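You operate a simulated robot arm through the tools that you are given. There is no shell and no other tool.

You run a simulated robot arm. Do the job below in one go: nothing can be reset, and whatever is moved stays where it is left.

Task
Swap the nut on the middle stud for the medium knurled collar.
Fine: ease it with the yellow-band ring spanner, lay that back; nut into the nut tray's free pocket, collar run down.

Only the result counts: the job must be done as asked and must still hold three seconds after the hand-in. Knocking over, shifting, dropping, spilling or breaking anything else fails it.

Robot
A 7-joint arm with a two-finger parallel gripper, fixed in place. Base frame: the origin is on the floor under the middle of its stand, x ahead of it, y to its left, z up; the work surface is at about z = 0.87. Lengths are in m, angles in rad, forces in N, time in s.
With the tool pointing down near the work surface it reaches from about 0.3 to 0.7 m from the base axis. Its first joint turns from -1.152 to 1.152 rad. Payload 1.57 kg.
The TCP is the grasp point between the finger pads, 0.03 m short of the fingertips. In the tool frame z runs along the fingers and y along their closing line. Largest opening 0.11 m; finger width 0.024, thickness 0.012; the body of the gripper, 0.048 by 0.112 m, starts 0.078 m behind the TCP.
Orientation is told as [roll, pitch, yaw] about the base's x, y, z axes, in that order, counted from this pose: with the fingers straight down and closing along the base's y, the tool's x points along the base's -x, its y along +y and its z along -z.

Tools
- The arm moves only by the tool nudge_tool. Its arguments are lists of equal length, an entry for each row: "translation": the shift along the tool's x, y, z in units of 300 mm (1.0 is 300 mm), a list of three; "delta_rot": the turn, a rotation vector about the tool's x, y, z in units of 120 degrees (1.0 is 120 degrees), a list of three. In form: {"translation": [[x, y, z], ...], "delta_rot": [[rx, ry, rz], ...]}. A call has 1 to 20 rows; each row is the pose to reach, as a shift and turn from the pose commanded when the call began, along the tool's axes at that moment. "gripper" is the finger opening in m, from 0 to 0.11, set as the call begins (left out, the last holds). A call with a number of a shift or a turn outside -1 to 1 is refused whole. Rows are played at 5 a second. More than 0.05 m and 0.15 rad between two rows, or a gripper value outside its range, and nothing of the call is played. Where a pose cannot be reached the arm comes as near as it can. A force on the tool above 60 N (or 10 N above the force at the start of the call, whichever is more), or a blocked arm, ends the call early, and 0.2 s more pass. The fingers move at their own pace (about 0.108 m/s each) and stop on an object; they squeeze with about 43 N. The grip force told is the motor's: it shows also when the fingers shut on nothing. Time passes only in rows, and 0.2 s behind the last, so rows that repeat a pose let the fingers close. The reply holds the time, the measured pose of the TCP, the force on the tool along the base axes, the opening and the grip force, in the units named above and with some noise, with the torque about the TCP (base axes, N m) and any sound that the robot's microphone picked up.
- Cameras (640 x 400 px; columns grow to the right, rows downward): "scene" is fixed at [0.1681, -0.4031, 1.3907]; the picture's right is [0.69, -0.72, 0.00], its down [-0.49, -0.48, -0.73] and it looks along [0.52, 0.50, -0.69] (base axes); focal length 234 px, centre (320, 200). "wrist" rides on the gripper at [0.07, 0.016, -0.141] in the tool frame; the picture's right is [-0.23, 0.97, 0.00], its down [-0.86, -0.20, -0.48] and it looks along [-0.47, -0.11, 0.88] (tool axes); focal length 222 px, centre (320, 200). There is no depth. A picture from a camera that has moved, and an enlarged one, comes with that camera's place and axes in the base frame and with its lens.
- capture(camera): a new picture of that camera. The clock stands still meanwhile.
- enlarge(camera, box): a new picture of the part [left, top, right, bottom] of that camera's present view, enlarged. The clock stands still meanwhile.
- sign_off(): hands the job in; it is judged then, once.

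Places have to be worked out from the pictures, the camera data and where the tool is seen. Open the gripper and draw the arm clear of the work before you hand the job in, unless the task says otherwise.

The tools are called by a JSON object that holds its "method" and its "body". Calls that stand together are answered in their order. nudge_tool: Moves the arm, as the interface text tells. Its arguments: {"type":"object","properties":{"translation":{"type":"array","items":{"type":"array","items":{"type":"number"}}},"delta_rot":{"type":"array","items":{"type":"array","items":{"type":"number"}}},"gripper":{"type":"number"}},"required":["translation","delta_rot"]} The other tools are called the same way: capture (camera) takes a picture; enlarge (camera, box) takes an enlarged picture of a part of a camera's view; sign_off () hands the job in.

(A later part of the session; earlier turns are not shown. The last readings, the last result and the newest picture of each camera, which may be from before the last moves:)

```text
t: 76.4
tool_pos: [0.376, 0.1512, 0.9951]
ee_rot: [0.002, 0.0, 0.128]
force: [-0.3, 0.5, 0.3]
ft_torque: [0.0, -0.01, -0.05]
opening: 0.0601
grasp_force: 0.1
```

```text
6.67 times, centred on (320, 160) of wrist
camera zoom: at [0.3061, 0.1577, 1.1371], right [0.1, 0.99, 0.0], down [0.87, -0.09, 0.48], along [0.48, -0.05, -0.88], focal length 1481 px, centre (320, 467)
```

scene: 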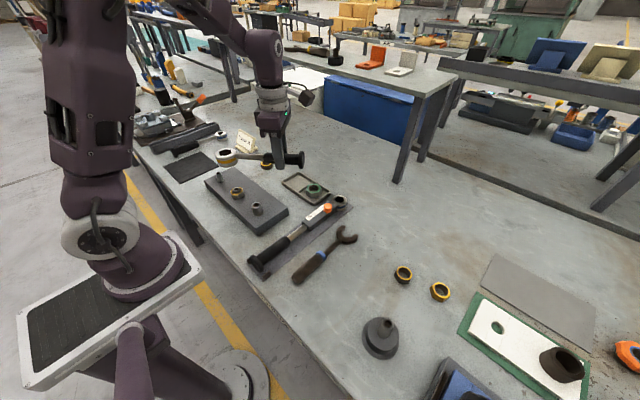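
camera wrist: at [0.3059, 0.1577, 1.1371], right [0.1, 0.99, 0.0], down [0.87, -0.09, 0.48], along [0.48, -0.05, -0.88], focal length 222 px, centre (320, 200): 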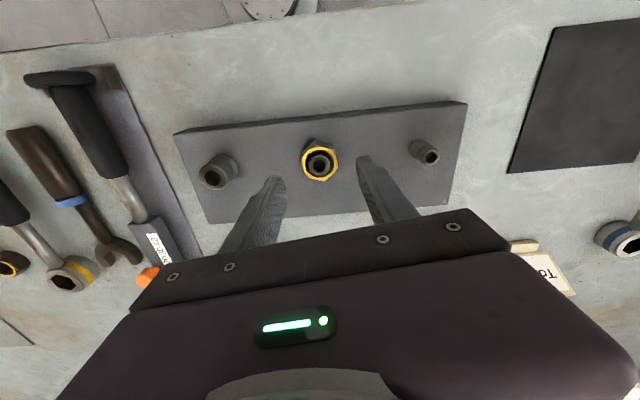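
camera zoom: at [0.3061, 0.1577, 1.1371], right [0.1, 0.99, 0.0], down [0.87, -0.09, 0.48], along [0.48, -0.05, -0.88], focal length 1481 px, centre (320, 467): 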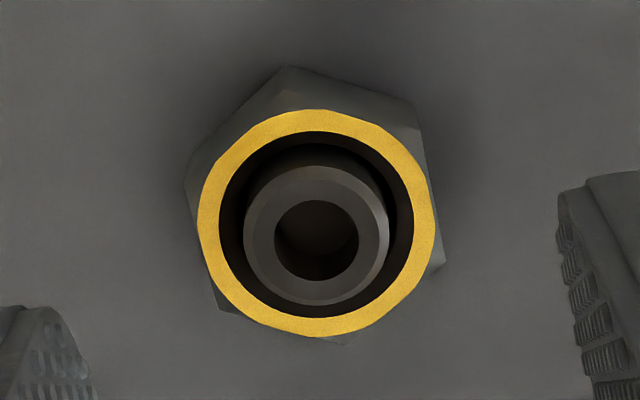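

The averaged TCP is (0.3770, 0.1509) and the nut is near (0.3803, 0.1499). I'll correct by (+3.3, -1) mm and descend with the pads around the nut, tips about 3 mm above the plate.

{"method": "nudge_tool", "body": {"translation": [[-0.0105, -0.0047, 0.03], [-0.0105, -0.0047, 0.1], [-0.0105, -0.0047, 0.15], [-0.0105, -0.0047, 0.18], [-0.0105, -0.0047, 0.193], [-0.0105, -0.0047, 0.193]], "delta_rot": [[0, 0, 0], [0, 0, 0], [0, 0, 0], [0, 0, 0], [0, 0, 0], [0, 0, 0]]}}

{"method": "enlarge", "body": {"camera": "scene", "box": [200, 150, 280, 210]}}

```text
t: 77.8
tool_pos: [0.3814, 0.1495, 0.9375]
ee_rot: [0.0, 0.0, 0.13]
force: [-0.1, -0.4, 0.4]
ft_torque: [0.0, 0.01, 0.02]
opening: 0.06
grasp_force: 0.1
```

```text
6.67 times, centred on (240, 180) of scene
camera zoom: at [0.1681, -0.4031, 1.3907], right [0.69, -0.72, 0.0], down [-0.49, -0.48, -0.73], along [0.52, 0.5, -0.69], focal length 1562 px, centre (853, 333)
```

zoom: 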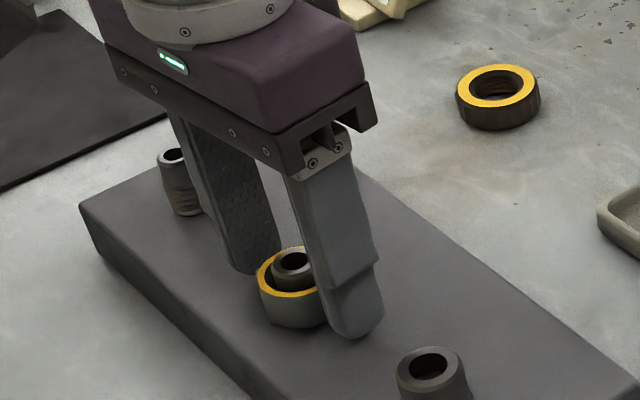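

The fingers straddle the nut without contact. I'm closing on its flats.

{"method": "nudge_tool", "body": {"translation": [[0, 0, 0], [0, 0, 0], [0, 0, 0], [0, 0, 0]], "delta_rot": [[0, 0, 0], [0, 0, 0], [0, 0, 0], [0, 0, 0]], "gripper": 0.0}}

```text
t: 78.8
tool_pos: [0.3825, 0.149, 0.9384]
ee_rot: [0.0, 0.001, 0.128]
force: [-2.6, 7.4, -4.0]
ft_torque: [0.21, 0.04, -0.03]
opening: 0.0354
grasp_force: 43.0
```

Gripped on the flats (35.4 mm). I'll start unscrewing anticlockwise with a 40° test turn, watching the torque and vertical force to find the thread pitch.

{"method": "nudge_tool", "body": {"translation": [[0, 0.002, 0], [0, 0.002, 0], [0, 0.002, 0], [0, 0.002, 0], [0, 0.002, 0], [0, 0.002, 0]], "delta_rot": [[0, 0, -0.0667], [0, 0, -0.1333], [0, 0, -0.2], [0, 0, -0.2667], [0, 0, -0.3333], [0, 0, -0.3333]]}}

{"method": "enlarge", "body": {"camera": "scene", "box": [210, 160, 274, 208]}}

```text
t: 80.2
tool_pos: [0.3807, 0.1505, 0.939]
ee_rot: [0.001, -0.003, 0.831]
force: [-7.8, 18.0, 29.7]
ft_torque: [0.59, 0.34, -0.02]
opening: 0.0352
grasp_force: 42.7
```

```text
8.33 times, centred on (242, 184) of scene
camera zoom: at [0.1675, -0.4028, 1.3909], right [0.69, -0.72, 0.0], down [-0.49, -0.48, -0.73], along [0.52, 0.5, -0.69], focal length 1953 px, centre (970, 333)
```

zoom: 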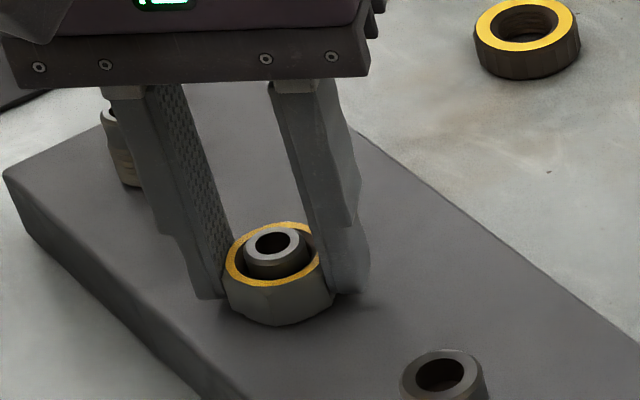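

The nut turns and rises, pushing the gripper up about 0.6 mm for 40°, so the pitch is roughly 5 mm per turn. I'm continuing with the height following that and a small lateral correction.

{"method": "nudge_tool", "body": {"translation": [[-0.001, 0.001, -0.0015], [-0.001, 0.001, -0.002], [-0.001, 0.001, -0.0025], [-0.001, 0.001, -0.003], [-0.001, 0.001, -0.0034], [-0.001, 0.001, -0.0038], [-0.001, 0.001, -0.0042], [-0.001, 0.001, -0.0046], [-0.001, 0.001, -0.005], [-0.001, 0.001, -0.0053], [-0.001, 0.001, -0.0056], [-0.001, 0.001, -0.0056]], "delta_rot": [[0, 0, -0.0667], [0, 0, -0.1333], [0, 0, -0.2], [0, 0, -0.2667], [0, 0, -0.3333], [0, 0, -0.4], [0, 0, -0.4667], [0, 0, -0.5333], [0, 0, -0.6], [0, 0, -0.6667], [0, 0, -0.6667], [0, 0, -0.6667]]}}

{"method": "enlarge", "body": {"camera": "scene", "box": [210, 160, 274, 208]}}

```text
t: 82.8
tool_pos: [0.379, 0.15, 0.9392]
ee_rot: [0.001, 0.001, 2.221]
force: [-20.7, 17.9, 12.1]
ft_torque: [0.62, 0.5, -0.01]
opening: 0.0355
grasp_force: 42.8
```

```text
8.33 times, centred on (242, 184) of scene
camera zoom: at [0.1674, -0.4028, 1.391], right [0.69, -0.72, 0.0], down [-0.49, -0.48, -0.73], along [0.52, 0.5, -0.69], focal length 1953 px, centre (970, 333)
```

zoom: 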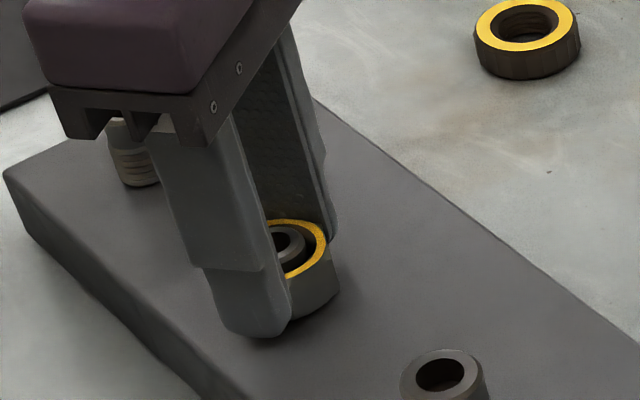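

Turning is smooth and there's about 27 N of side load from a roughly 1 mm centring error. I'll shift slightly to relieve it and continue 120° with the height following.

{"method": "nudge_tool", "body": {"translation": [[-0.0015, 0.0003, -0.0008], [-0.003, 0.0006, -0.0014], [-0.003, 0.0006, -0.0018], [-0.003, 0.0006, -0.0022], [-0.003, 0.0006, -0.0026], [-0.003, 0.0006, -0.003], [-0.003, 0.0006, -0.0034], [-0.003, 0.0006, -0.0038], [-0.003, 0.0006, -0.0042], [-0.003, 0.0006, -0.0046], [-0.003, 0.0006, -0.005], [-0.003, 0.0006, -0.0054], [-0.003, 0.0006, -0.0058], [-0.003, 0.0006, -0.0062], [-0.003, 0.0006, -0.0066], [-0.003, 0.0006, -0.0066]], "delta_rot": [[0, 0, -0.0667], [0, 0, -0.1333], [0, 0, -0.2], [0, 0, -0.2667], [0, 0, -0.3333], [0, 0, -0.4], [0, 0, -0.4667], [0, 0, -0.5333], [0, 0, -0.6], [0, 0, -0.6667], [0, 0, -0.7333], [0, 0, -0.8], [0, 0, -0.8667], [0, 0, -0.9333], [0, 0, -1.0], [0, 0, -1.0]]}}

{"method": "enlarge", "body": {"camera": "scene", "box": [210, 160, 274, 208]}}

```text
t: 86.2
tool_pos: [0.3804, 0.1497, 0.9418]
ee_rot: [0.001, -0.001, -1.965]
force: [-3.5, -8.8, 28.7]
ft_torque: [-0.1, 0.15, -0.03]
opening: 0.0353
grasp_force: 42.4
```

```text
8.33 times, centred on (242, 184) of scene
camera zoom: at [0.1677, -0.4035, 1.3907], right [0.69, -0.72, 0.0], down [-0.49, -0.48, -0.73], along [0.52, 0.5, -0.69], focal length 1953 px, centre (970, 333)
```

zoom: 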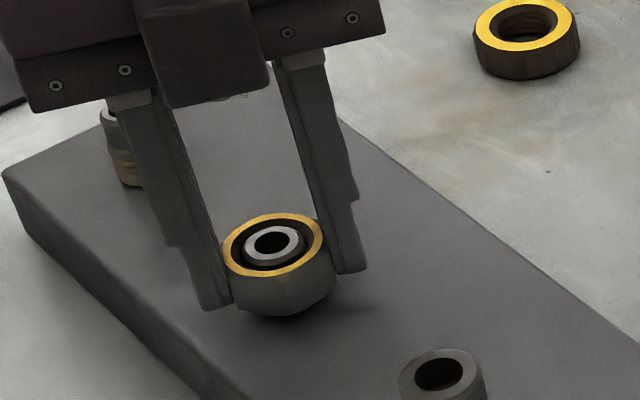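

240° turned by fingers and the nut is clearly rising. I'm opening to 60 mm and rotating back 240° in place to regrip; the corners stay well inside the open fingers.

{"method": "nudge_tool", "body": {"translation": [[0, 0, 0], [0, 0, 0], [0, 0, 0]], "delta_rot": [[0, 0, 0], [0, 0, 0], [0, 0, 0]], "gripper": 0.06}}

{"method": "nudge_tool", "body": {"translation": [[0, 0, 0], [0, 0, 0], [0, 0, 0], [0, 0, 0], [0, 0, 0], [0, 0, 0], [0, 0, 0], [0, 0, 0], [0, 0, 0], [0, 0, 0], [0, 0, 0], [0, 0, 0], [0, 0, 0], [0, 0, 0], [0, 0, 0]], "delta_rot": [[0, 0, 0.0667], [0, 0, 0.1333], [0, 0, 0.2], [0, 0, 0.2667], [0, 0, 0.3333], [0, 0, 0.4], [0, 0, 0.4667], [0, 0, 0.5333], [0, 0, 0.6], [0, 0, 0.6667], [0, 0, 0.7333], [0, 0, 0.8], [0, 0, 0.8667], [0, 0, 0.9333], [0, 0, 1.0]]}}

{"method": "nudge_tool", "body": {"translation": [[0, 0, 0], [0, 0, 0], [0, 0, 0], [0, 0, 0], [0, 0, 0], [0, 0, 0], [0, 0, 0], [0, 0, 0], [0, 0, 0], [0, 0, 0], [0, 0, 0], [0, 0, 0], [0, 0, 0], [0, 0, 0], [0, 0, 0], [0, 0, 0]], "delta_rot": [[0, 0, 0.0667], [0, 0, 0.1333], [0, 0, 0.2], [0, 0, 0.2667], [0, 0, 0.3333], [0, 0, 0.4], [0, 0, 0.4667], [0, 0, 0.5333], [0, 0, 0.6], [0, 0, 0.6667], [0, 0, 0.7333], [0, 0, 0.8], [0, 0, 0.8667], [0, 0, 0.9333], [0, 0, 1.0], [0, 0, 1.0]]}}

{"method": "enlarge", "body": {"camera": "wrist", "box": [260, 120, 380, 210]}}

{"method": "enlarge", "body": {"camera": "scene", "box": [222, 172, 254, 198]}}

```text
t: 87.0
tool_pos: [0.3809, 0.1508, 0.9411]
ee_rot: [0.0, 0.0, -1.966]
force: [0.1, -0.8, 0.4]
ft_torque: [0.0, -0.01, -0.03]
opening: 0.06
grasp_force: 0.1
```

```text
t: 90.2
tool_pos: [0.3807, 0.1504, 0.9416]
ee_rot: [0.0, 0.002, 2.22]
force: [-0.1, -0.4, 0.4]
ft_torque: [-0.02, 0.0, -0.01]
opening: 0.0595
grasp_force: 0.1
```

```text
t: 93.6
tool_pos: [0.3807, 0.1507, 0.9416]
ee_rot: [-0.001, 0.001, 0.127]
force: [0.3, 0.1, -0.4]
ft_torque: [-0.03, 0.01, -0.02]
opening: 0.0603
grasp_force: 0.0
```

```text
4.44 times, centred on (320, 165) of wrist
camera zoom: at [0.3096, 0.1578, 1.0832], right [0.1, 0.99, 0.0], down [0.87, -0.09, 0.48], along [0.48, -0.05, -0.88], focal length 987 px, centre (320, 356)
```

zoom: 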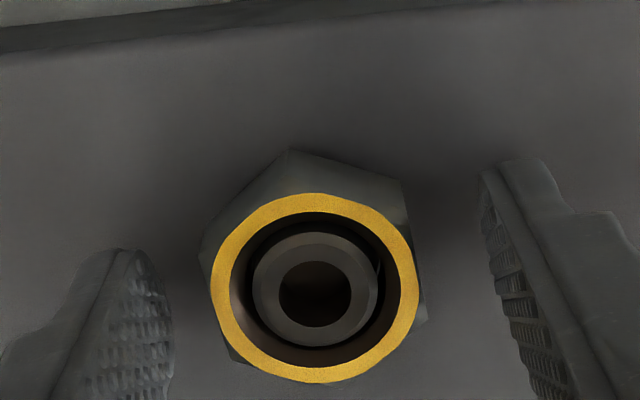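

```text
15.38 times, centred on (238, 185) of scene
camera zoom: at [0.1681, -0.4031, 1.3907], right [0.69, -0.72, 0.0], down [-0.49, -0.48, -0.73], along [0.52, 0.5, -0.69], focal length 3605 px, centre (1582, 431)
```

zoom: 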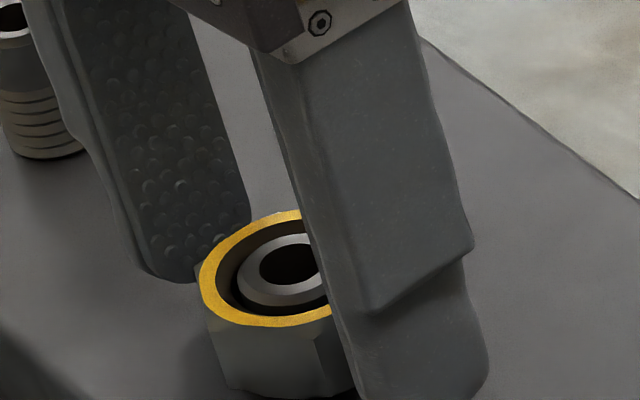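

The nut is up about 5 mm and the TCP is now well centred. I'm gripping again at yaw 7.4° and turning another 120° with a 6 mm/turn follow.

{"method": "nudge_tool", "body": {"translation": [[0, 0, 0], [0, 0, 0], [0, 0, 0], [0, 0, 0]], "delta_rot": [[0, 0, 0], [0, 0, 0], [0, 0, 0], [0, 0, 0]], "gripper": 0.0}}

{"method": "nudge_tool", "body": {"translation": [[0, 0, -0.0004], [0, 0, -0.0009], [0, 0, -0.0013], [0, 0, -0.0018], [0, 0, -0.0022], [0, 0, -0.0027], [0, 0, -0.0031], [0, 0, -0.0036], [0, 0, -0.004], [0, 0, -0.0044], [0, 0, -0.0049], [0, 0, -0.0053], [0, 0, -0.0058], [0, 0, -0.0062], [0, 0, -0.0067], [0, 0, -0.0067]], "delta_rot": [[0, 0, -0.0667], [0, 0, -0.1333], [0, 0, -0.2], [0, 0, -0.2667], [0, 0, -0.3333], [0, 0, -0.4], [0, 0, -0.4667], [0, 0, -0.5333], [0, 0, -0.6], [0, 0, -0.6667], [0, 0, -0.7333], [0, 0, -0.8], [0, 0, -0.8667], [0, 0, -0.9333], [0, 0, -1.0], [0, 0, -1.0]]}}

```text
t: 94.6
tool_pos: [0.3816, 0.1507, 0.9421]
ee_rot: [-0.001, -0.002, 0.129]
force: [3.4, -11.7, 0.4]
ft_torque: [-0.21, -0.13, 0.02]
opening: 0.0352
grasp_force: 42.3
```

```text
t: 98.0
tool_pos: [0.3802, 0.1511, 0.9433]
ee_rot: [0.001, -0.001, 2.226]
force: [-0.3, 0.1, -1.0]
ft_torque: [0.01, -0.02, 0.01]
opening: 0.0354
grasp_force: 42.5
```

The forces have vanished (no lateral restraint, Fz about -1 N), so the nut may already be off the thread. I'll check the picture before lifting.

{"method": "enlarge", "body": {"camera": "scene", "box": [222, 172, 254, 198]}}

{"method": "nudge_tool", "body": {"translation": [[0, 0, -0.0006], [0, 0, -0.0012], [0, 0, -0.0018], [0, 0, -0.0024], [0, 0, -0.003], [0, 0, -0.003]], "delta_rot": [[0, 0, -0.0667], [0, 0, -0.1333], [0, 0, -0.2], [0, 0, -0.2667], [0, 0, -0.3333], [0, 0, -0.3333]]}}

{"method": "enlarge", "body": {"camera": "scene", "box": [222, 172, 254, 198]}}

```text
15.38 times, centred on (238, 185) of scene
camera zoom: at [0.1681, -0.4031, 1.3907], right [0.69, -0.72, 0.0], down [-0.49, -0.48, -0.73], along [0.52, 0.5, -0.69], focal length 3605 px, centre (1582, 431)
```

zoom: 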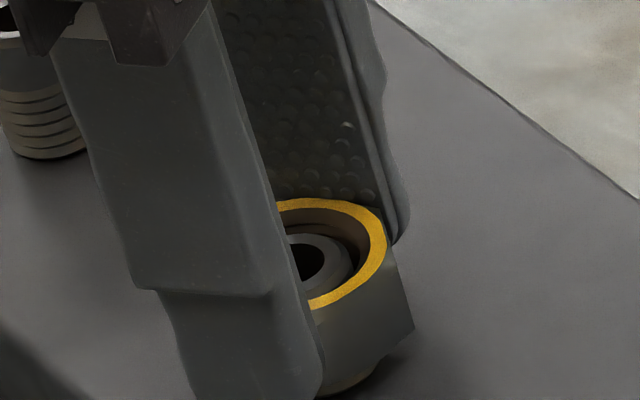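

```text
t: 99.4
tool_pos: [0.3805, 0.1504, 0.9437]
ee_rot: [0.0, 0.001, 2.923]
force: [-0.1, 0.4, -1.0]
ft_torque: [-0.01, 0.0, 0.01]
opening: 0.0354
grasp_force: 41.6
```

```text
15.38 times, centred on (238, 185) of scene
camera zoom: at [0.1681, -0.4031, 1.3907], right [0.69, -0.72, 0.0], down [-0.49, -0.48, -0.73], along [0.52, 0.5, -0.69], focal length 3605 px, centre (1582, 431)
```

zoom: 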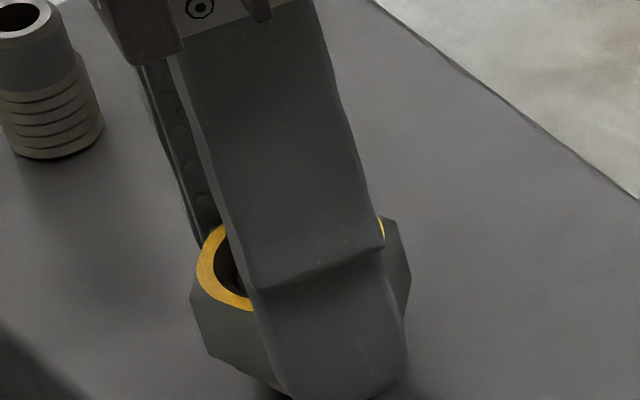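

No thread resistance at all. I'm lifting gently, 4 mm, to confirm it comes freely.

{"method": "nudge_tool", "body": {"translation": [[0, 0, -0.004], [0, 0, -0.008], [0, 0, -0.013], [0, 0, -0.013]], "delta_rot": [[0, 0, 0], [0, 0, 0], [0, 0, 0], [0, 0, 0]]}}

```text
t: 100.4
tool_pos: [0.3798, 0.1501, 0.9486]
ee_rot: [0.0, -0.001, 2.922]
force: [-0.1, 0.4, -1.0]
ft_torque: [0.01, 0.01, 0.03]
opening: 0.0353
grasp_force: 42.5
```

The nut is free. To set it in the shallow pocket with the fingertips above the rim, I want to hold it higher up. So I'll lower it back 4 mm onto the stud, release, raise 9 mm and regrip.

{"method": "nudge_tool", "body": {"translation": [[0, 0, 0.005], [0, 0, 0.01], [0, 0, 0.015], [0, 0, 0.015]], "delta_rot": [[0, 0, 0], [0, 0, 0], [0, 0, 0], [0, 0, 0]]}}

{"method": "nudge_tool", "body": {"translation": [[0, 0, 0.003], [0, 0, 0.006], [0, 0, 0.006]], "delta_rot": [[0, 0, 0], [0, 0, 0], [0, 0, 0]]}}

```text
t: 101.4
tool_pos: [0.3796, 0.1508, 0.9441]
ee_rot: [0.002, -0.002, 2.922]
force: [-1.0, -0.3, -1.1]
ft_torque: [0.02, -0.01, 0.0]
opening: 0.0353
grasp_force: 42.9
```

```text
t: 102.2
tool_pos: [0.3797, 0.1502, 0.9422]
ee_rot: [0.002, -0.001, 2.922]
force: [-8.2, -5.0, -3.3]
ft_torque: [0.02, -0.02, 0.03]
opening: 0.0353
grasp_force: 42.4
```

It's touching the start of the thread again. Releasing, raising 9 mm, regripping.

{"method": "nudge_tool", "body": {"translation": [[0, 0, 0], [0, 0, 0], [0, 0, -0.015], [0, 0, -0.03], [0, 0, -0.03]], "delta_rot": [[0, 0, 0], [0, 0, 0], [0, 0, 0], [0, 0, 0], [0, 0, 0]], "gripper": 0.055}}

{"method": "enlarge", "body": {"camera": "scene", "box": [218, 168, 258, 200]}}

{"method": "enlarge", "body": {"camera": "wrist", "box": [260, 120, 380, 210]}}

```text
t: 103.4
tool_pos: [0.3809, 0.1505, 0.9508]
ee_rot: [-0.001, 0.001, 2.922]
force: [-0.1, -0.4, -0.2]
ft_torque: [0.01, -0.01, 0.0]
opening: 0.0549
grasp_force: 0.1
```

```text
12.50 times, centred on (238, 184) of scene
camera zoom: at [0.1681, -0.4031, 1.3907], right [0.69, -0.72, 0.0], down [-0.49, -0.48, -0.73], along [0.52, 0.5, -0.69], focal length 2929 px, centre (1345, 400)
```

zoom: 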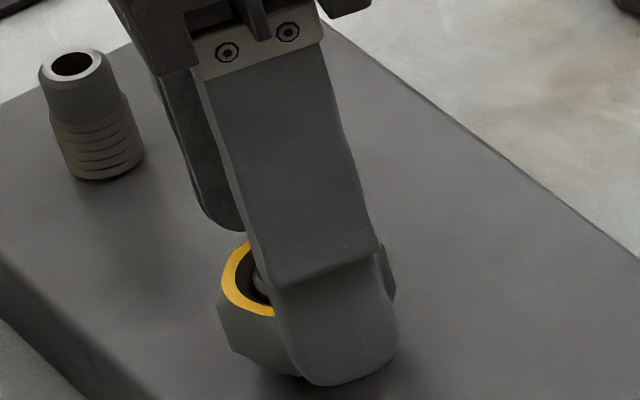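

```text
4.44 times, centred on (320, 165) of wrist
camera zoom: at [0.4452, 0.1201, 1.0929], right [-0.43, -0.9, 0.0], down [-0.79, 0.38, 0.48], along [-0.43, 0.21, -0.88], focal length 987 px, centre (320, 356)
```

zoom: 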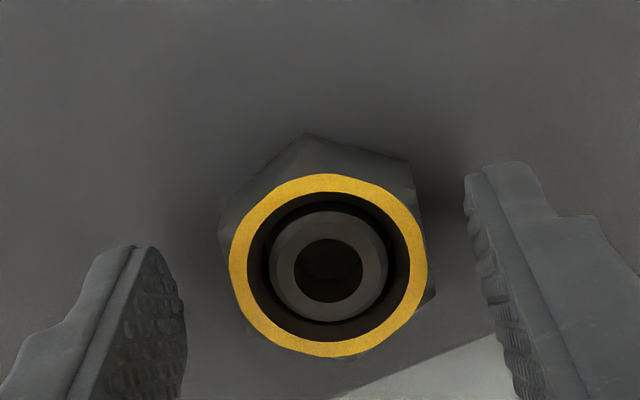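

The nut rests level at the thread start. I'm closing again, now gripping its upper half, and lifting clear of the stud.

{"method": "nudge_tool", "body": {"translation": [[0, 0, 0], [0, 0, 0], [0, 0, 0], [0, 0, 0]], "delta_rot": [[0, 0, 0], [0, 0, 0], [0, 0, 0], [0, 0, 0]], "gripper": 0.0}}

{"method": "nudge_tool", "body": {"translation": [[0, 0, -0.02], [0, 0, -0.05], [0, 0, -0.1], [0, 0, -0.2], [0, 0, -0.27], [0, 0, -0.27]], "delta_rot": [[0, 0, 0], [0, 0, 0], [0, 0, 0], [0, 0, 0], [0, 0, 0], [0, 0, 0]]}}

{"method": "enlarge", "body": {"camera": "scene", "box": [190, 120, 310, 210]}}

```text
t: 104.4
tool_pos: [0.3802, 0.15, 0.9504]
ee_rot: [0.002, 0.002, 2.92]
force: [-2.1, -16.9, 2.6]
ft_torque: [-0.57, 0.0, -0.01]
opening: 0.0353
grasp_force: 42.6
```

```text
t: 105.8
tool_pos: [0.3796, 0.1508, 1.0316]
ee_rot: [-0.001, 0.0, 2.921]
force: [0.7, -0.5, -1.1]
ft_torque: [0.02, 0.01, 0.0]
opening: 0.0354
grasp_force: 42.2
```

```text
4.44 times, centred on (250, 165) of scene
camera zoom: at [0.1681, -0.4031, 1.3907], right [0.69, -0.72, 0.0], down [-0.49, -0.48, -0.73], along [0.52, 0.5, -0.69], focal length 1041 px, centre (631, 356)
```

zoom: 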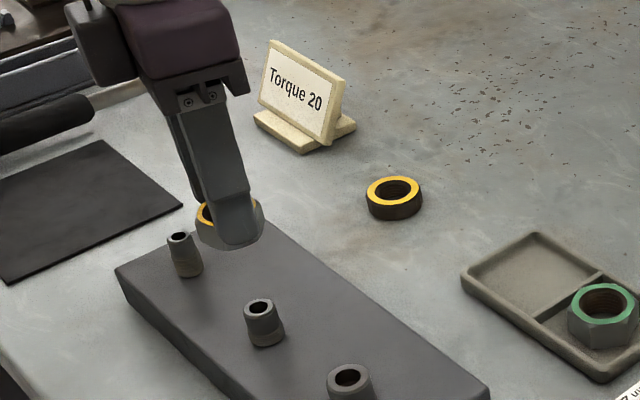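

The nut is off and held. The free pocket's centre works out at about (0.5705, 0.0905), so I'm moving above it.

{"method": "nudge_tool", "body": {"translation": [[0.133, 0.0113, 0], [0.265, 0.0227, 0], [0.398, 0.034, 0], [0.531, 0.0453, 0.03], [0.6633, 0.0567, 0.08], [0.6633, 0.0567, 0.13], [0.6633, 0.0567, 0.13]], "delta_rot": [[0, 0, 0], [0, 0, 0], [0, 0, 0], [0, 0, 0], [0, 0, 0], [0, 0, 0], [0, 0, 0]]}}

{"method": "capture", "body": {"camera": "wrist"}}

{"method": "enlarge", "body": {"camera": "scene", "box": [260, 130, 350, 220]}}

```text
t: 107.4
tool_pos: [0.572, 0.0906, 0.9928]
ee_rot: [-0.001, 0.0, 2.921]
force: [0.0, 0.9, -0.5]
ft_torque: [-0.03, 0.0, 0.01]
opening: 0.0352
grasp_force: 42.7
```

```text
taken
camera wrist: at [0.6366, 0.0593, 1.1346], right [-0.43, -0.9, 0.0], down [-0.79, 0.38, 0.48], along [-0.43, 0.21, -0.88], focal length 222 px, centre (320, 200)
```

wrist: 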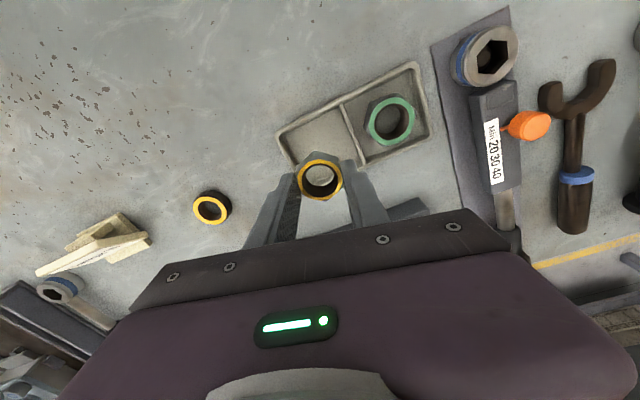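

```text
4.44 times, centred on (305, 175) of scene
camera zoom: at [0.1681, -0.4031, 1.3907], right [0.69, -0.72, 0.0], down [-0.49, -0.48, -0.73], along [0.52, 0.5, -0.69], focal length 1041 px, centre (387, 311)
```

zoom: 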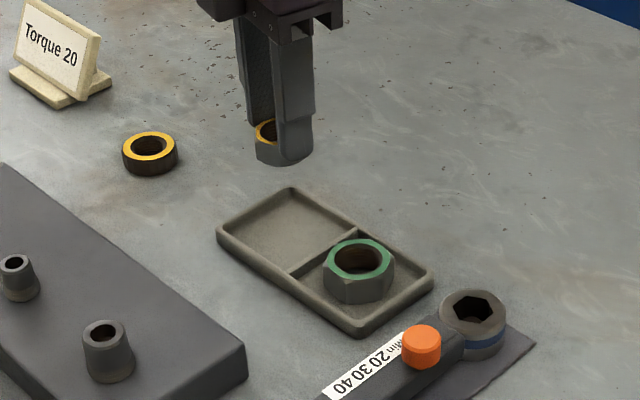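

The TCP sits at (0.572, 0.0906), over the pocket centre by both views. I'm lowering toward the pocket floor.

{"method": "nudge_tool", "body": {"translation": [[0, 0, 0.08], [0, 0, 0.15], [0, 0, 0.2], [0, 0, 0.225], [0, 0, 0.225]], "delta_rot": [[0, 0, 0], [0, 0, 0], [0, 0, 0], [0, 0, 0], [0, 0, 0]]}}

{"method": "enlarge", "body": {"camera": "scene", "box": [275, 150, 339, 206]}}

{"method": "enlarge", "body": {"camera": "wrist", "box": [240, 80, 440, 210]}}

```text
t: 108.6
tool_pos: [0.5726, 0.0907, 0.9262]
ee_rot: [0.0, 0.0, 2.922]
force: [0.4, 0.5, -1.2]
ft_torque: [0.0, 0.01, -0.03]
opening: 0.0353
grasp_force: 42.1
```

```text
7.14 times, centred on (307, 178) of scene
camera zoom: at [0.1681, -0.4031, 1.3907], right [0.69, -0.72, 0.0], down [-0.49, -0.48, -0.73], along [0.52, 0.5, -0.69], focal length 1674 px, centre (413, 357)
```

zoom: 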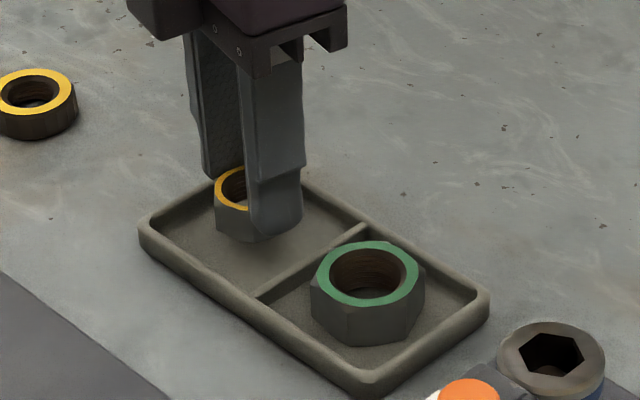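

```text
3.08 times, centred on (340, 145) of wrist
camera zoom: at [0.6367, 0.0592, 1.0675], right [-0.43, -0.9, 0.0], down [-0.79, 0.38, 0.48], along [-0.43, 0.21, -0.88], focal length 684 px, centre (258, 369)
```

zoom: 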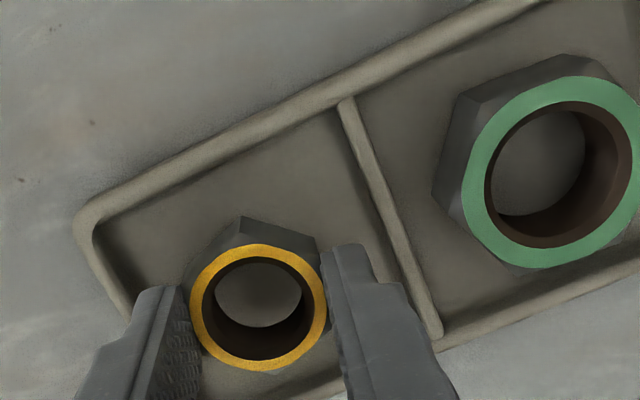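

The alignment with the pocket looks right. I'm lowering in small steps to touch down.

{"method": "nudge_tool", "body": {"translation": [[0, 0, 0.01], [0, 0, 0.02], [0, 0, 0.027], [0, 0, 0.027]], "delta_rot": [[0, 0, 0], [0, 0, 0], [0, 0, 0], [0, 0, 0]]}}

{"method": "nudge_tool", "body": {"translation": [[0, 0, 0.003], [0, 0, 0.006], [0, 0, 0.006]], "delta_rot": [[0, 0, 0], [0, 0, 0], [0, 0, 0]]}}

```text
t: 109.6
tool_pos: [0.572, 0.0903, 0.9181]
ee_rot: [0.001, -0.001, 2.923]
force: [-0.2, 0.1, -2.1]
ft_torque: [0.0, -0.01, -0.01]
opening: 0.0354
grasp_force: 42.5
```

```text
t: 110.4
tool_pos: [0.5705, 0.0903, 0.9156]
ee_rot: [-0.001, 0.0, 2.921]
force: [-0.6, -0.3, -1.0]
ft_torque: [0.01, 0.0, 0.04]
opening: 0.0355
grasp_force: 42.8
```

No contact yet at z 0.9156, so I'm continuing down in 1–2 mm steps.

{"method": "nudge_tool", "body": {"translation": [[0, 0, 0.004], [0, 0, 0.007], [0, 0, 0.007]], "delta_rot": [[0, 0, 0], [0, 0, 0], [0, 0, 0]]}}

{"method": "enlarge", "body": {"camera": "scene", "box": [280, 155, 328, 197]}}

```text
t: 111.2
tool_pos: [0.5708, 0.0914, 0.914]
ee_rot: [0.0, 0.001, 2.92]
force: [-10.9, -1.0, 30.5]
ft_torque: [-0.12, 0.32, -0.01]
opening: 0.0356
grasp_force: 42.5
```

```text
9.52 times, centred on (304, 176) of scene
camera zoom: at [0.1673, -0.4033, 1.3908], right [0.69, -0.72, 0.0], down [-0.49, -0.48, -0.73], along [0.52, 0.5, -0.69], focal length 2232 px, centre (472, 429)
```

zoom: 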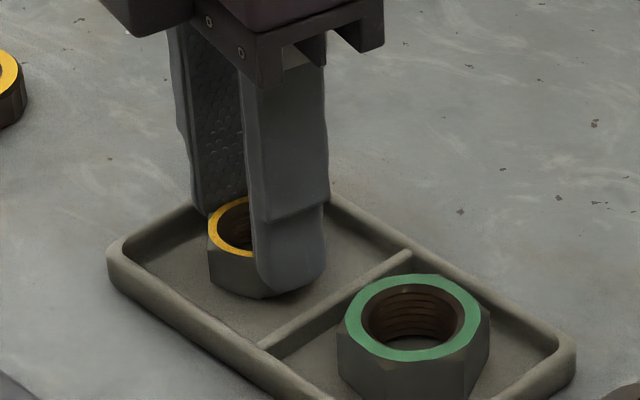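

Touched down on the pocket floor (30 N). I'll relieve slightly, then open just enough (43 mm) to clear the flats without reaching the pocket walls.

{"method": "nudge_tool", "body": {"translation": [[0, 0, -0.0025], [0, 0, -0.0025]], "delta_rot": [[0, 0, 0], [0, 0, 0]]}}

{"method": "nudge_tool", "body": {"translation": [[0, 0, 0], [0, 0, 0], [0, 0, 0]], "delta_rot": [[0, 0, 0], [0, 0, 0], [0, 0, 0]], "gripper": 0.043}}

{"method": "nudge_tool", "body": {"translation": [[0, 0, -0.02], [0, 0, -0.06], [0, 0, -0.12], [0, 0, -0.22], [0, 0, -0.32], [0, 0, -0.32]], "delta_rot": [[0, 0, 0], [0, 0, 0], [0, 0, 0], [0, 0, 0], [0, 0, 0], [0, 0, 0]]}}

{"method": "enlarge", "body": {"camera": "scene", "box": [260, 130, 350, 220]}}

```text
t: 111.8
tool_pos: [0.5698, 0.0914, 0.914]
ee_rot: [-0.001, 0.002, 2.922]
force: [-7.8, 1.1, 24.5]
ft_torque: [-0.07, 0.0, -0.01]
opening: 0.0353
grasp_force: 42.2
```

```text
t: 112.6
tool_pos: [0.5715, 0.0907, 0.9136]
ee_rot: [-0.001, 0.0, 2.921]
force: [0.6, 0.1, -0.2]
ft_torque: [0.0, -0.01, 0.03]
opening: 0.0429
grasp_force: 0.1
```

```text
t: 114.0
tool_pos: [0.5709, 0.0903, 1.0105]
ee_rot: [0.002, 0.001, 2.923]
force: [0.6, 0.1, -0.3]
ft_torque: [0.01, 0.01, 0.01]
opening: 0.0431
grasp_force: 0.1
```

```text
4.44 times, centred on (305, 175) of scene
camera zoom: at [0.1681, -0.4031, 1.3907], right [0.69, -0.72, 0.0], down [-0.49, -0.48, -0.73], along [0.52, 0.5, -0.69], focal length 1041 px, centre (387, 311)
```

zoom: 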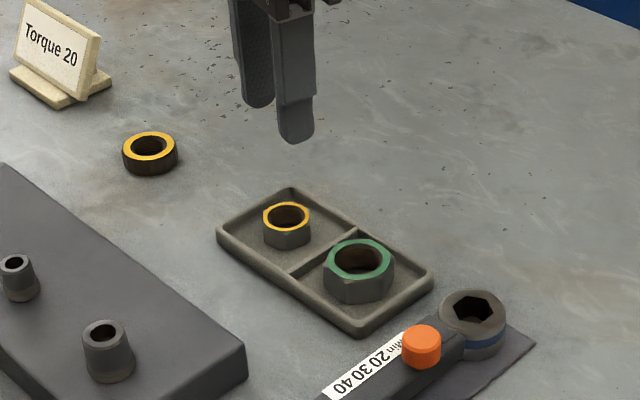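

The nut is in the free pocket, sitting flat. Next is the collar near (0.562, 0.2555), so I'm moving to where the wrist camera looks straight down on it.

{"method": "nudge_tool", "body": {"translation": [[-0.077, -0.117, 0], [-0.154, -0.235, 0], [-0.23, -0.352, 0], [-0.307, -0.47, 0], [-0.384, -0.587, 0], [-0.384, -0.587, 0]], "delta_rot": [[0, 0, 0], [0, 0, 0], [0, 0, 0], [0, 0, 0], [0, 0, 0], [0, 0, 0]], "gripper": 0.07}}

{"method": "capture", "body": {"camera": "wrist"}}

{"method": "enlarge", "body": {"camera": "wrist", "box": [256, 20, 416, 140]}}

```text
t: 115.4
tool_pos: [0.4988, 0.287, 1.0072]
ee_rot: [0.0, 0.0, 2.922]
force: [-0.3, -0.7, 0.5]
ft_torque: [0.0, -0.02, -0.02]
opening: 0.0701
grasp_force: 0.1
```

```text
taken
camera wrist: at [0.5634, 0.2559, 1.1492], right [-0.43, -0.9, 0.0], down [-0.79, 0.38, 0.48], along [-0.43, 0.21, -0.88], focal length 222 px, centre (320, 200)
```

wrist: 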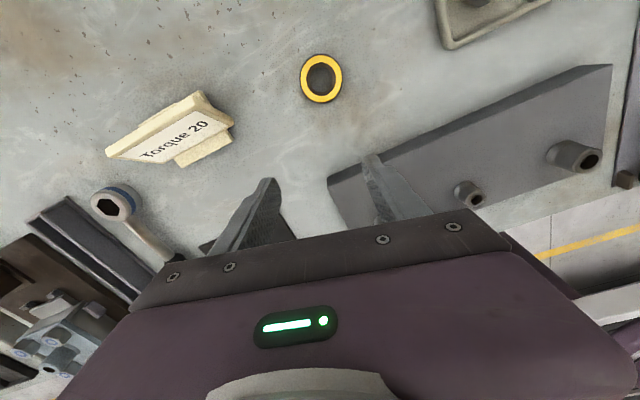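

```text
3.33 times, centred on (336, 80) of wrist
camera zoom: at [0.5634, 0.2559, 1.1492], right [-0.43, -0.9, 0.0], down [-0.79, 0.38, 0.48], along [-0.43, 0.21, -0.88], focal length 740 px, centre (267, 600)
```

zoom: 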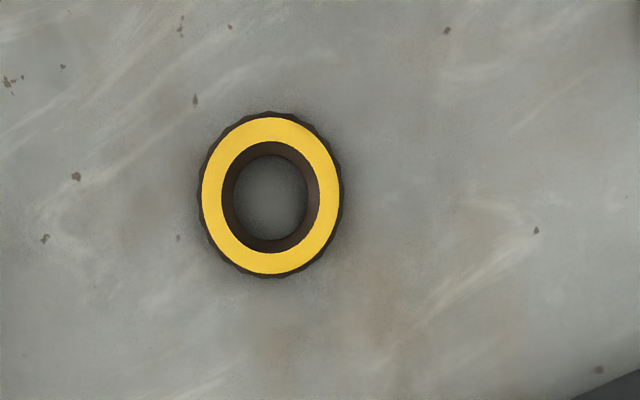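

The collar centre is at about (0.563, 0.2547). I'm moving the open gripper over it, correcting for the small camera bias found at the nut.

{"method": "nudge_tool", "body": {"translation": [[0.111, 0.0265, 0], [0.2217, 0.053, 0], [0.2217, 0.053, 0.09], [0.2217, 0.053, 0.09], [0.2217, 0.053, 0.09]], "delta_rot": [[0, 0, 0], [0, 0, 0], [0, 0, 0], [0, 0, 0], [0, 0, 0]]}}

{"method": "capture", "body": {"camera": "wrist"}}

{"method": "enlarge", "body": {"camera": "wrist", "box": [260, 120, 380, 210]}}

{"method": "enlarge", "body": {"camera": "scene", "box": [220, 120, 310, 190]}}

```text
t: 116.6
tool_pos: [0.5587, 0.2572, 0.9815]
ee_rot: [-0.001, -0.001, 2.921]
force: [0.5, -0.7, -0.2]
ft_torque: [0.0, -0.01, -0.01]
opening: 0.0699
grasp_force: 0.1
```

```text
taken
camera wrist: at [0.6236, 0.2263, 1.1235], right [-0.43, -0.9, 0.0], down [-0.79, 0.38, 0.48], along [-0.43, 0.21, -0.88], focal length 222 px, centre (320, 200)
```

wrist: 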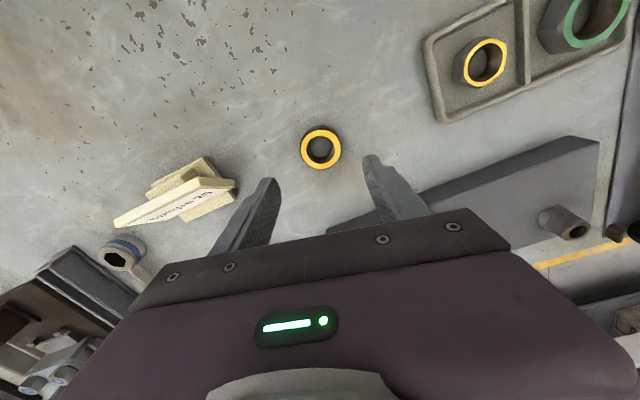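

```text
4.44 times, centred on (320, 165) of wrist
camera zoom: at [0.6236, 0.2263, 1.1235], right [-0.43, -0.9, 0.0], down [-0.79, 0.38, 0.48], along [-0.43, 0.21, -0.88], focal length 987 px, centre (320, 356)
```

zoom: 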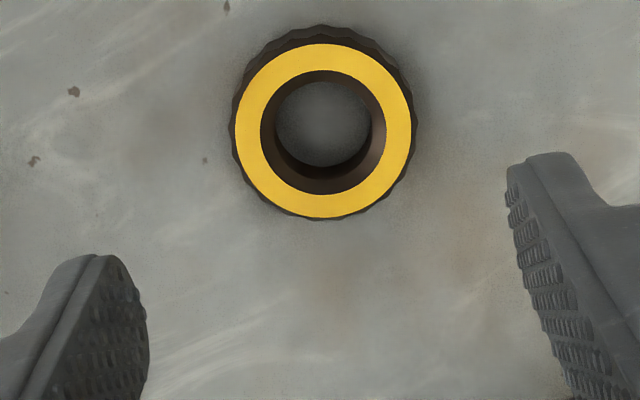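

```text
5.71 times, centred on (265, 155) of scene
camera zoom: at [0.1681, -0.4031, 1.3907], right [0.69, -0.72, 0.0], down [-0.49, -0.48, -0.73], along [0.52, 0.5, -0.69], focal length 1339 px, centre (634, 457)
```

zoom: 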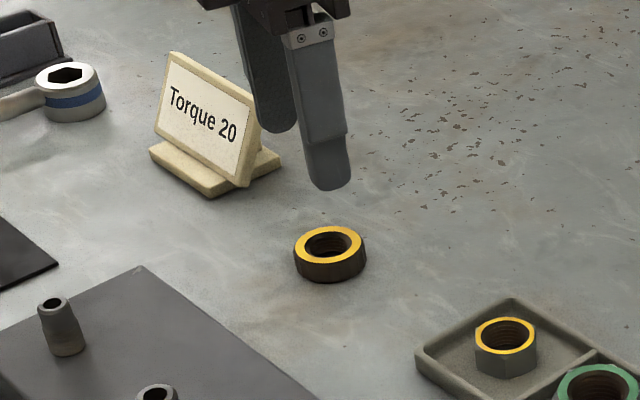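

The residual offset to the collar is about (+3.7, -2.3) mm. I'll correct that, descend partway and re-read the pose.

{"method": "nudge_tool", "body": {"translation": [[0.0137, 0.0047, 0.05], [0.0137, 0.0047, 0.1], [0.0137, 0.0047, 0.15], [0.0137, 0.0047, 0.15]], "delta_rot": [[0, 0, 0], [0, 0, 0], [0, 0, 0], [0, 0, 0]]}}

{"method": "nudge_tool", "body": {"translation": [[0, 0, 0]], "delta_rot": [[0, 0, 0]]}}

{"method": "nudge_tool", "body": {"translation": [[0, 0, 0]], "delta_rot": [[0, 0, 0]]}}

{"method": "enlarge", "body": {"camera": "wrist", "box": [260, 120, 380, 210]}}

```text
t: 117.6
tool_pos: [0.5611, 0.2552, 0.9377]
ee_rot: [-0.001, 0.0, 2.921]
force: [-0.4, 0.3, -0.7]
ft_torque: [-0.01, 0.02, -0.02]
opening: 0.07
grasp_force: 0.1
```

```text
t: 118.0
tool_pos: [0.5626, 0.2542, 0.9364]
ee_rot: [0.001, 0.0, 2.922]
force: [-0.3, -0.1, -0.5]
ft_torque: [0.03, 0.0, -0.03]
opening: 0.0702
grasp_force: 0.1
```

```text
t: 118.4
tool_pos: [0.5623, 0.2557, 0.9359]
ee_rot: [-0.001, 0.0, 2.92]
force: [0.1, 0.1, -0.2]
ft_torque: [0.02, 0.03, -0.02]
opening: 0.0699
grasp_force: 0.1
```

```text
4.44 times, centred on (320, 165) of wrist
camera zoom: at [0.6269, 0.2237, 1.0782], right [-0.43, -0.9, 0.0], down [-0.79, 0.38, 0.48], along [-0.43, 0.21, -0.88], focal length 987 px, centre (320, 356)
```

zoom: 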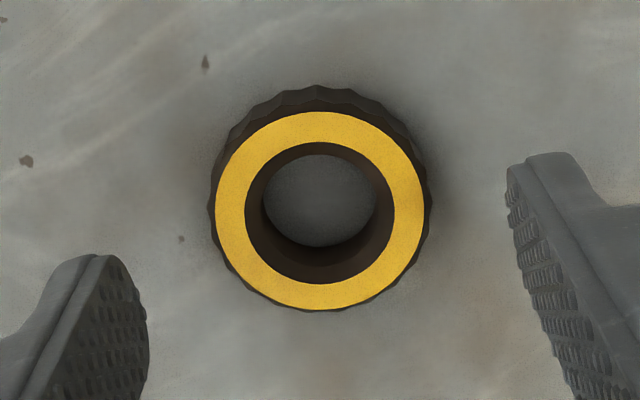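

Centred within half a millimetre. I'm lowering to TCP z ≈ 0.905 (tips 5 mm above the table) and closing on the collar.

{"method": "nudge_tool", "body": {"translation": [[0, 0, 0.04], [0, 0, 0.08], [0, 0, 0.105], [0, 0, 0.105]], "delta_rot": [[0, 0, 0], [0, 0, 0], [0, 0, 0], [0, 0, 0]]}}

{"method": "nudge_tool", "body": {"translation": [[0, 0, 0], [0, 0, 0], [0, 0, 0], [0, 0, 0]], "delta_rot": [[0, 0, 0], [0, 0, 0], [0, 0, 0], [0, 0, 0]], "gripper": 0.0}}

```text
t: 119.4
tool_pos: [0.562, 0.2564, 0.9057]
ee_rot: [0.002, -0.002, 2.922]
force: [-0.2, -0.1, -0.3]
ft_torque: [0.01, 0.0, 0.0]
opening: 0.0697
grasp_force: 0.1
```

```text
t: 120.4
tool_pos: [0.5629, 0.256, 0.9054]
ee_rot: [0.0, 0.0, 2.922]
force: [0.6, -0.6, 0.0]
ft_torque: [0.01, 0.0, 0.0]
opening: 0.043
grasp_force: 43.2
```

Collar gripped (43 mm). I'm lifting it, then carrying it toward the middle stud while yawing to 247° for a full clockwise stroke.

{"method": "nudge_tool", "body": {"translation": [[0, 0, -0.05], [0, 0, -0.15], [0, 0, -0.27], [0, 0, -0.4], [0, 0, -0.4]], "delta_rot": [[0, 0, 0], [0, 0, 0], [0, 0, 0], [0, 0, 0], [0, 0, 0]]}}

{"method": "nudge_tool", "body": {"translation": [[-0.0516, 0.0475, 0], [-0.1032, 0.095, 0], [-0.1548, 0.1425, 0], [-0.2064, 0.19, 0], [-0.258, 0.2375, 0], [-0.3096, 0.285, 0], [-0.3612, 0.3325, 0], [-0.4128, 0.38, 0], [-0.4644, 0.4275, 0], [-0.516, 0.475, 0], [-0.516, 0.475, 0]], "delta_rot": [[0, 0, -0.0667], [0, 0, -0.1333], [0, 0, -0.2], [0, 0, -0.2667], [0, 0, -0.3333], [0, 0, -0.4], [0, 0, -0.4667], [0, 0, -0.5333], [0, 0, -0.6], [0, 0, -0.6667], [0, 0, -0.6667]]}}

{"method": "nudge_tool", "body": {"translation": [[0, 0, 0]], "delta_rot": [[0, 0, 0]]}}

{"method": "capture", "body": {"camera": "wrist"}}

{"method": "enlarge", "body": {"camera": "wrist", "box": [260, 120, 380, 210]}}

{"method": "enlarge", "body": {"camera": "scene", "box": [190, 120, 290, 210]}}

```text
t: 121.6
tool_pos: [0.5622, 0.2551, 1.0268]
ee_rot: [0.0, -0.001, 2.92]
force: [-0.3, 0.2, -0.9]
ft_torque: [-0.03, -0.03, -0.01]
opening: 0.0425
grasp_force: 42.7
```

```text
t: 124.0
tool_pos: [0.3792, 0.1497, 1.0264]
ee_rot: [-0.001, 0.0, -1.963]
force: [0.3, 0.2, -0.9]
ft_torque: [-0.01, 0.01, -0.05]
opening: 0.0427
grasp_force: 43.3
```

```text
t: 124.4
tool_pos: [0.3792, 0.1501, 1.0266]
ee_rot: [0.0, 0.001, -1.966]
force: [-0.3, 1.2, -1.5]
ft_torque: [0.02, 0.01, 0.02]
opening: 0.0428
grasp_force: 43.2
```

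```text
taken
camera wrist: at [0.4216, 0.208, 1.1679], right [0.81, -0.58, 0.0], down [-0.51, -0.71, 0.48], along [-0.28, -0.39, -0.88], focal length 222 px, centre (320, 200)
```

wrist: 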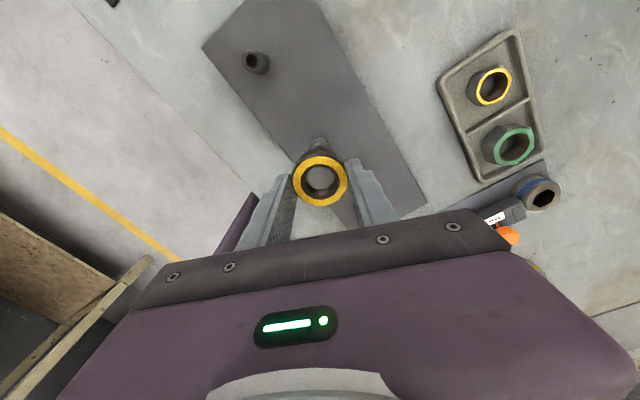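

```text
4.44 times, centred on (320, 165) of wrist
camera zoom: at [0.4216, 0.208, 1.1679], right [0.81, -0.58, 0.0], down [-0.51, -0.71, 0.48], along [-0.28, -0.39, -0.88], focal length 987 px, centre (320, 356)
```

zoom: 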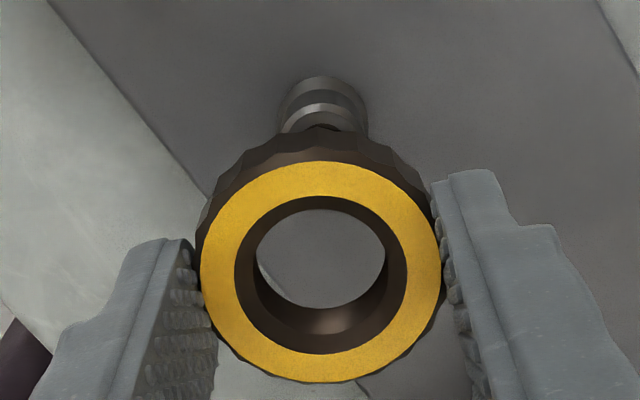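

```text
4.44 times, centred on (240, 165) of scene
camera zoom: at [0.1681, -0.4031, 1.3907], right [0.69, -0.72, 0.0], down [-0.49, -0.48, -0.73], along [0.52, 0.5, -0.69], focal length 1041 px, centre (676, 356)
```

zoom: 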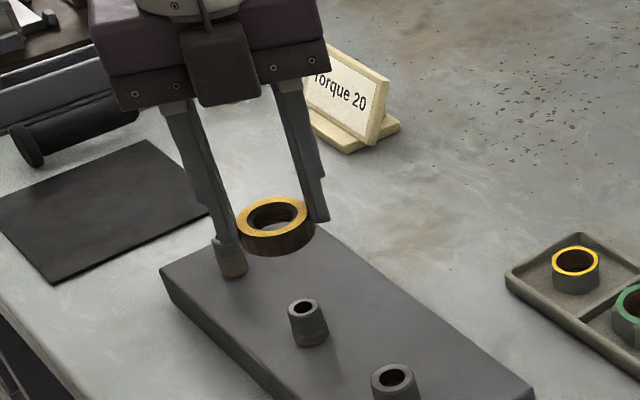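

The collar is centred in the grip and aligned to the stud within about 1 mm. I'm nudging +1 mm in x and lowering over the plain tip of the stud.

{"method": "nudge_tool", "body": {"translation": [[0.0012, 0.0028, 0.06], [0.0012, 0.0028, 0.13], [0.0012, 0.0028, 0.17], [0.0012, 0.0028, 0.2], [0.0012, 0.0028, 0.22], [0.0012, 0.0028, 0.22]], "delta_rot": [[0, 0, 0], [0, 0, 0], [0, 0, 0], [0, 0, 0], [0, 0, 0], [0, 0, 0]]}}

{"method": "enlarge", "body": {"camera": "wrist", "box": [260, 120, 380, 210]}}

{"method": "enlarge", "body": {"camera": "scene", "box": [215, 160, 265, 200]}}

```text
t: 125.8
tool_pos: [0.3807, 0.1499, 0.9602]
ee_rot: [0.001, 0.0, -1.965]
force: [0.0, 0.0, -1.0]
ft_torque: [0.01, 0.02, -0.01]
opening: 0.0425
grasp_force: 42.9
```

```text
4.44 times, centred on (320, 165) of wrist
camera zoom: at [0.4231, 0.2075, 1.1018], right [0.81, -0.58, 0.0], down [-0.51, -0.71, 0.48], along [-0.28, -0.39, -0.88], focal length 987 px, centre (320, 356)
```

zoom: 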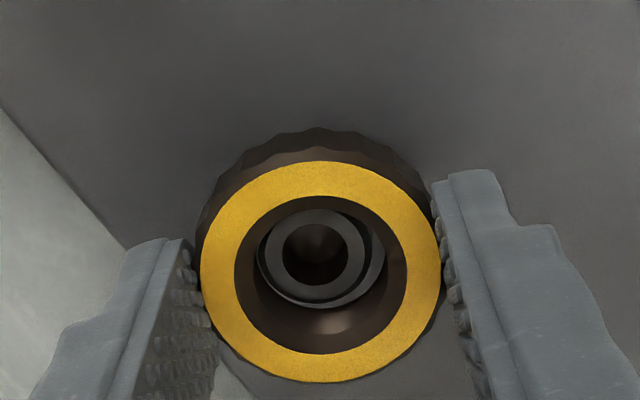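

```text
10.00 times, centred on (240, 180) of scene
camera zoom: at [0.1681, -0.4031, 1.3907], right [0.69, -0.72, 0.0], down [-0.49, -0.48, -0.73], along [0.52, 0.5, -0.69], focal length 2343 px, centre (1120, 400)
```

zoom: 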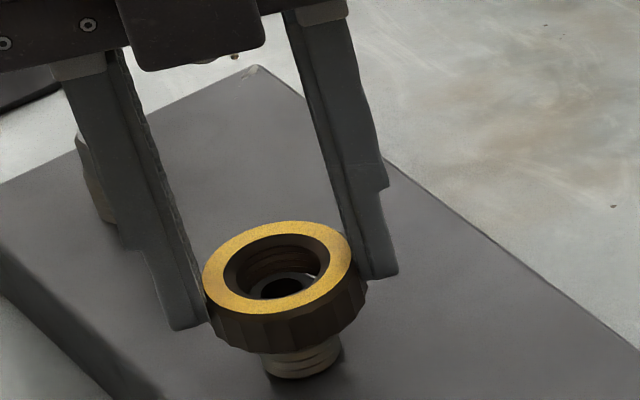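

The stud tip is inside the bore and well centred. I'm lowering toward the thread start in small steps.

{"method": "nudge_tool", "body": {"translation": [[0.002, 0.0004, 0.015], [0.002, 0.0004, 0.03], [0.002, 0.0004, 0.04], [0.002, 0.0004, 0.04]], "delta_rot": [[0, 0, 0], [0, 0, 0], [0, 0, 0], [0, 0, 0]]}}

{"method": "nudge_tool", "body": {"translation": [[0, 0, 0.003], [0, 0, 0.006], [0, 0, 0.006]], "delta_rot": [[0, 0, 0], [0, 0, 0], [0, 0, 0]]}}

```text
t: 126.8
tool_pos: [0.382, 0.1502, 0.9479]
ee_rot: [0.0, -0.001, -1.964]
force: [-1.0, 0.1, -1.1]
ft_torque: [-0.01, -0.02, 0.0]
opening: 0.0426
grasp_force: 43.5
```

```text
t: 127.6
tool_pos: [0.3807, 0.1513, 0.9474]
ee_rot: [-0.001, 0.002, -1.965]
force: [0.2, 0.4, -1.4]
ft_torque: [-0.01, -0.02, -0.01]
opening: 0.0427
grasp_force: 42.7
```

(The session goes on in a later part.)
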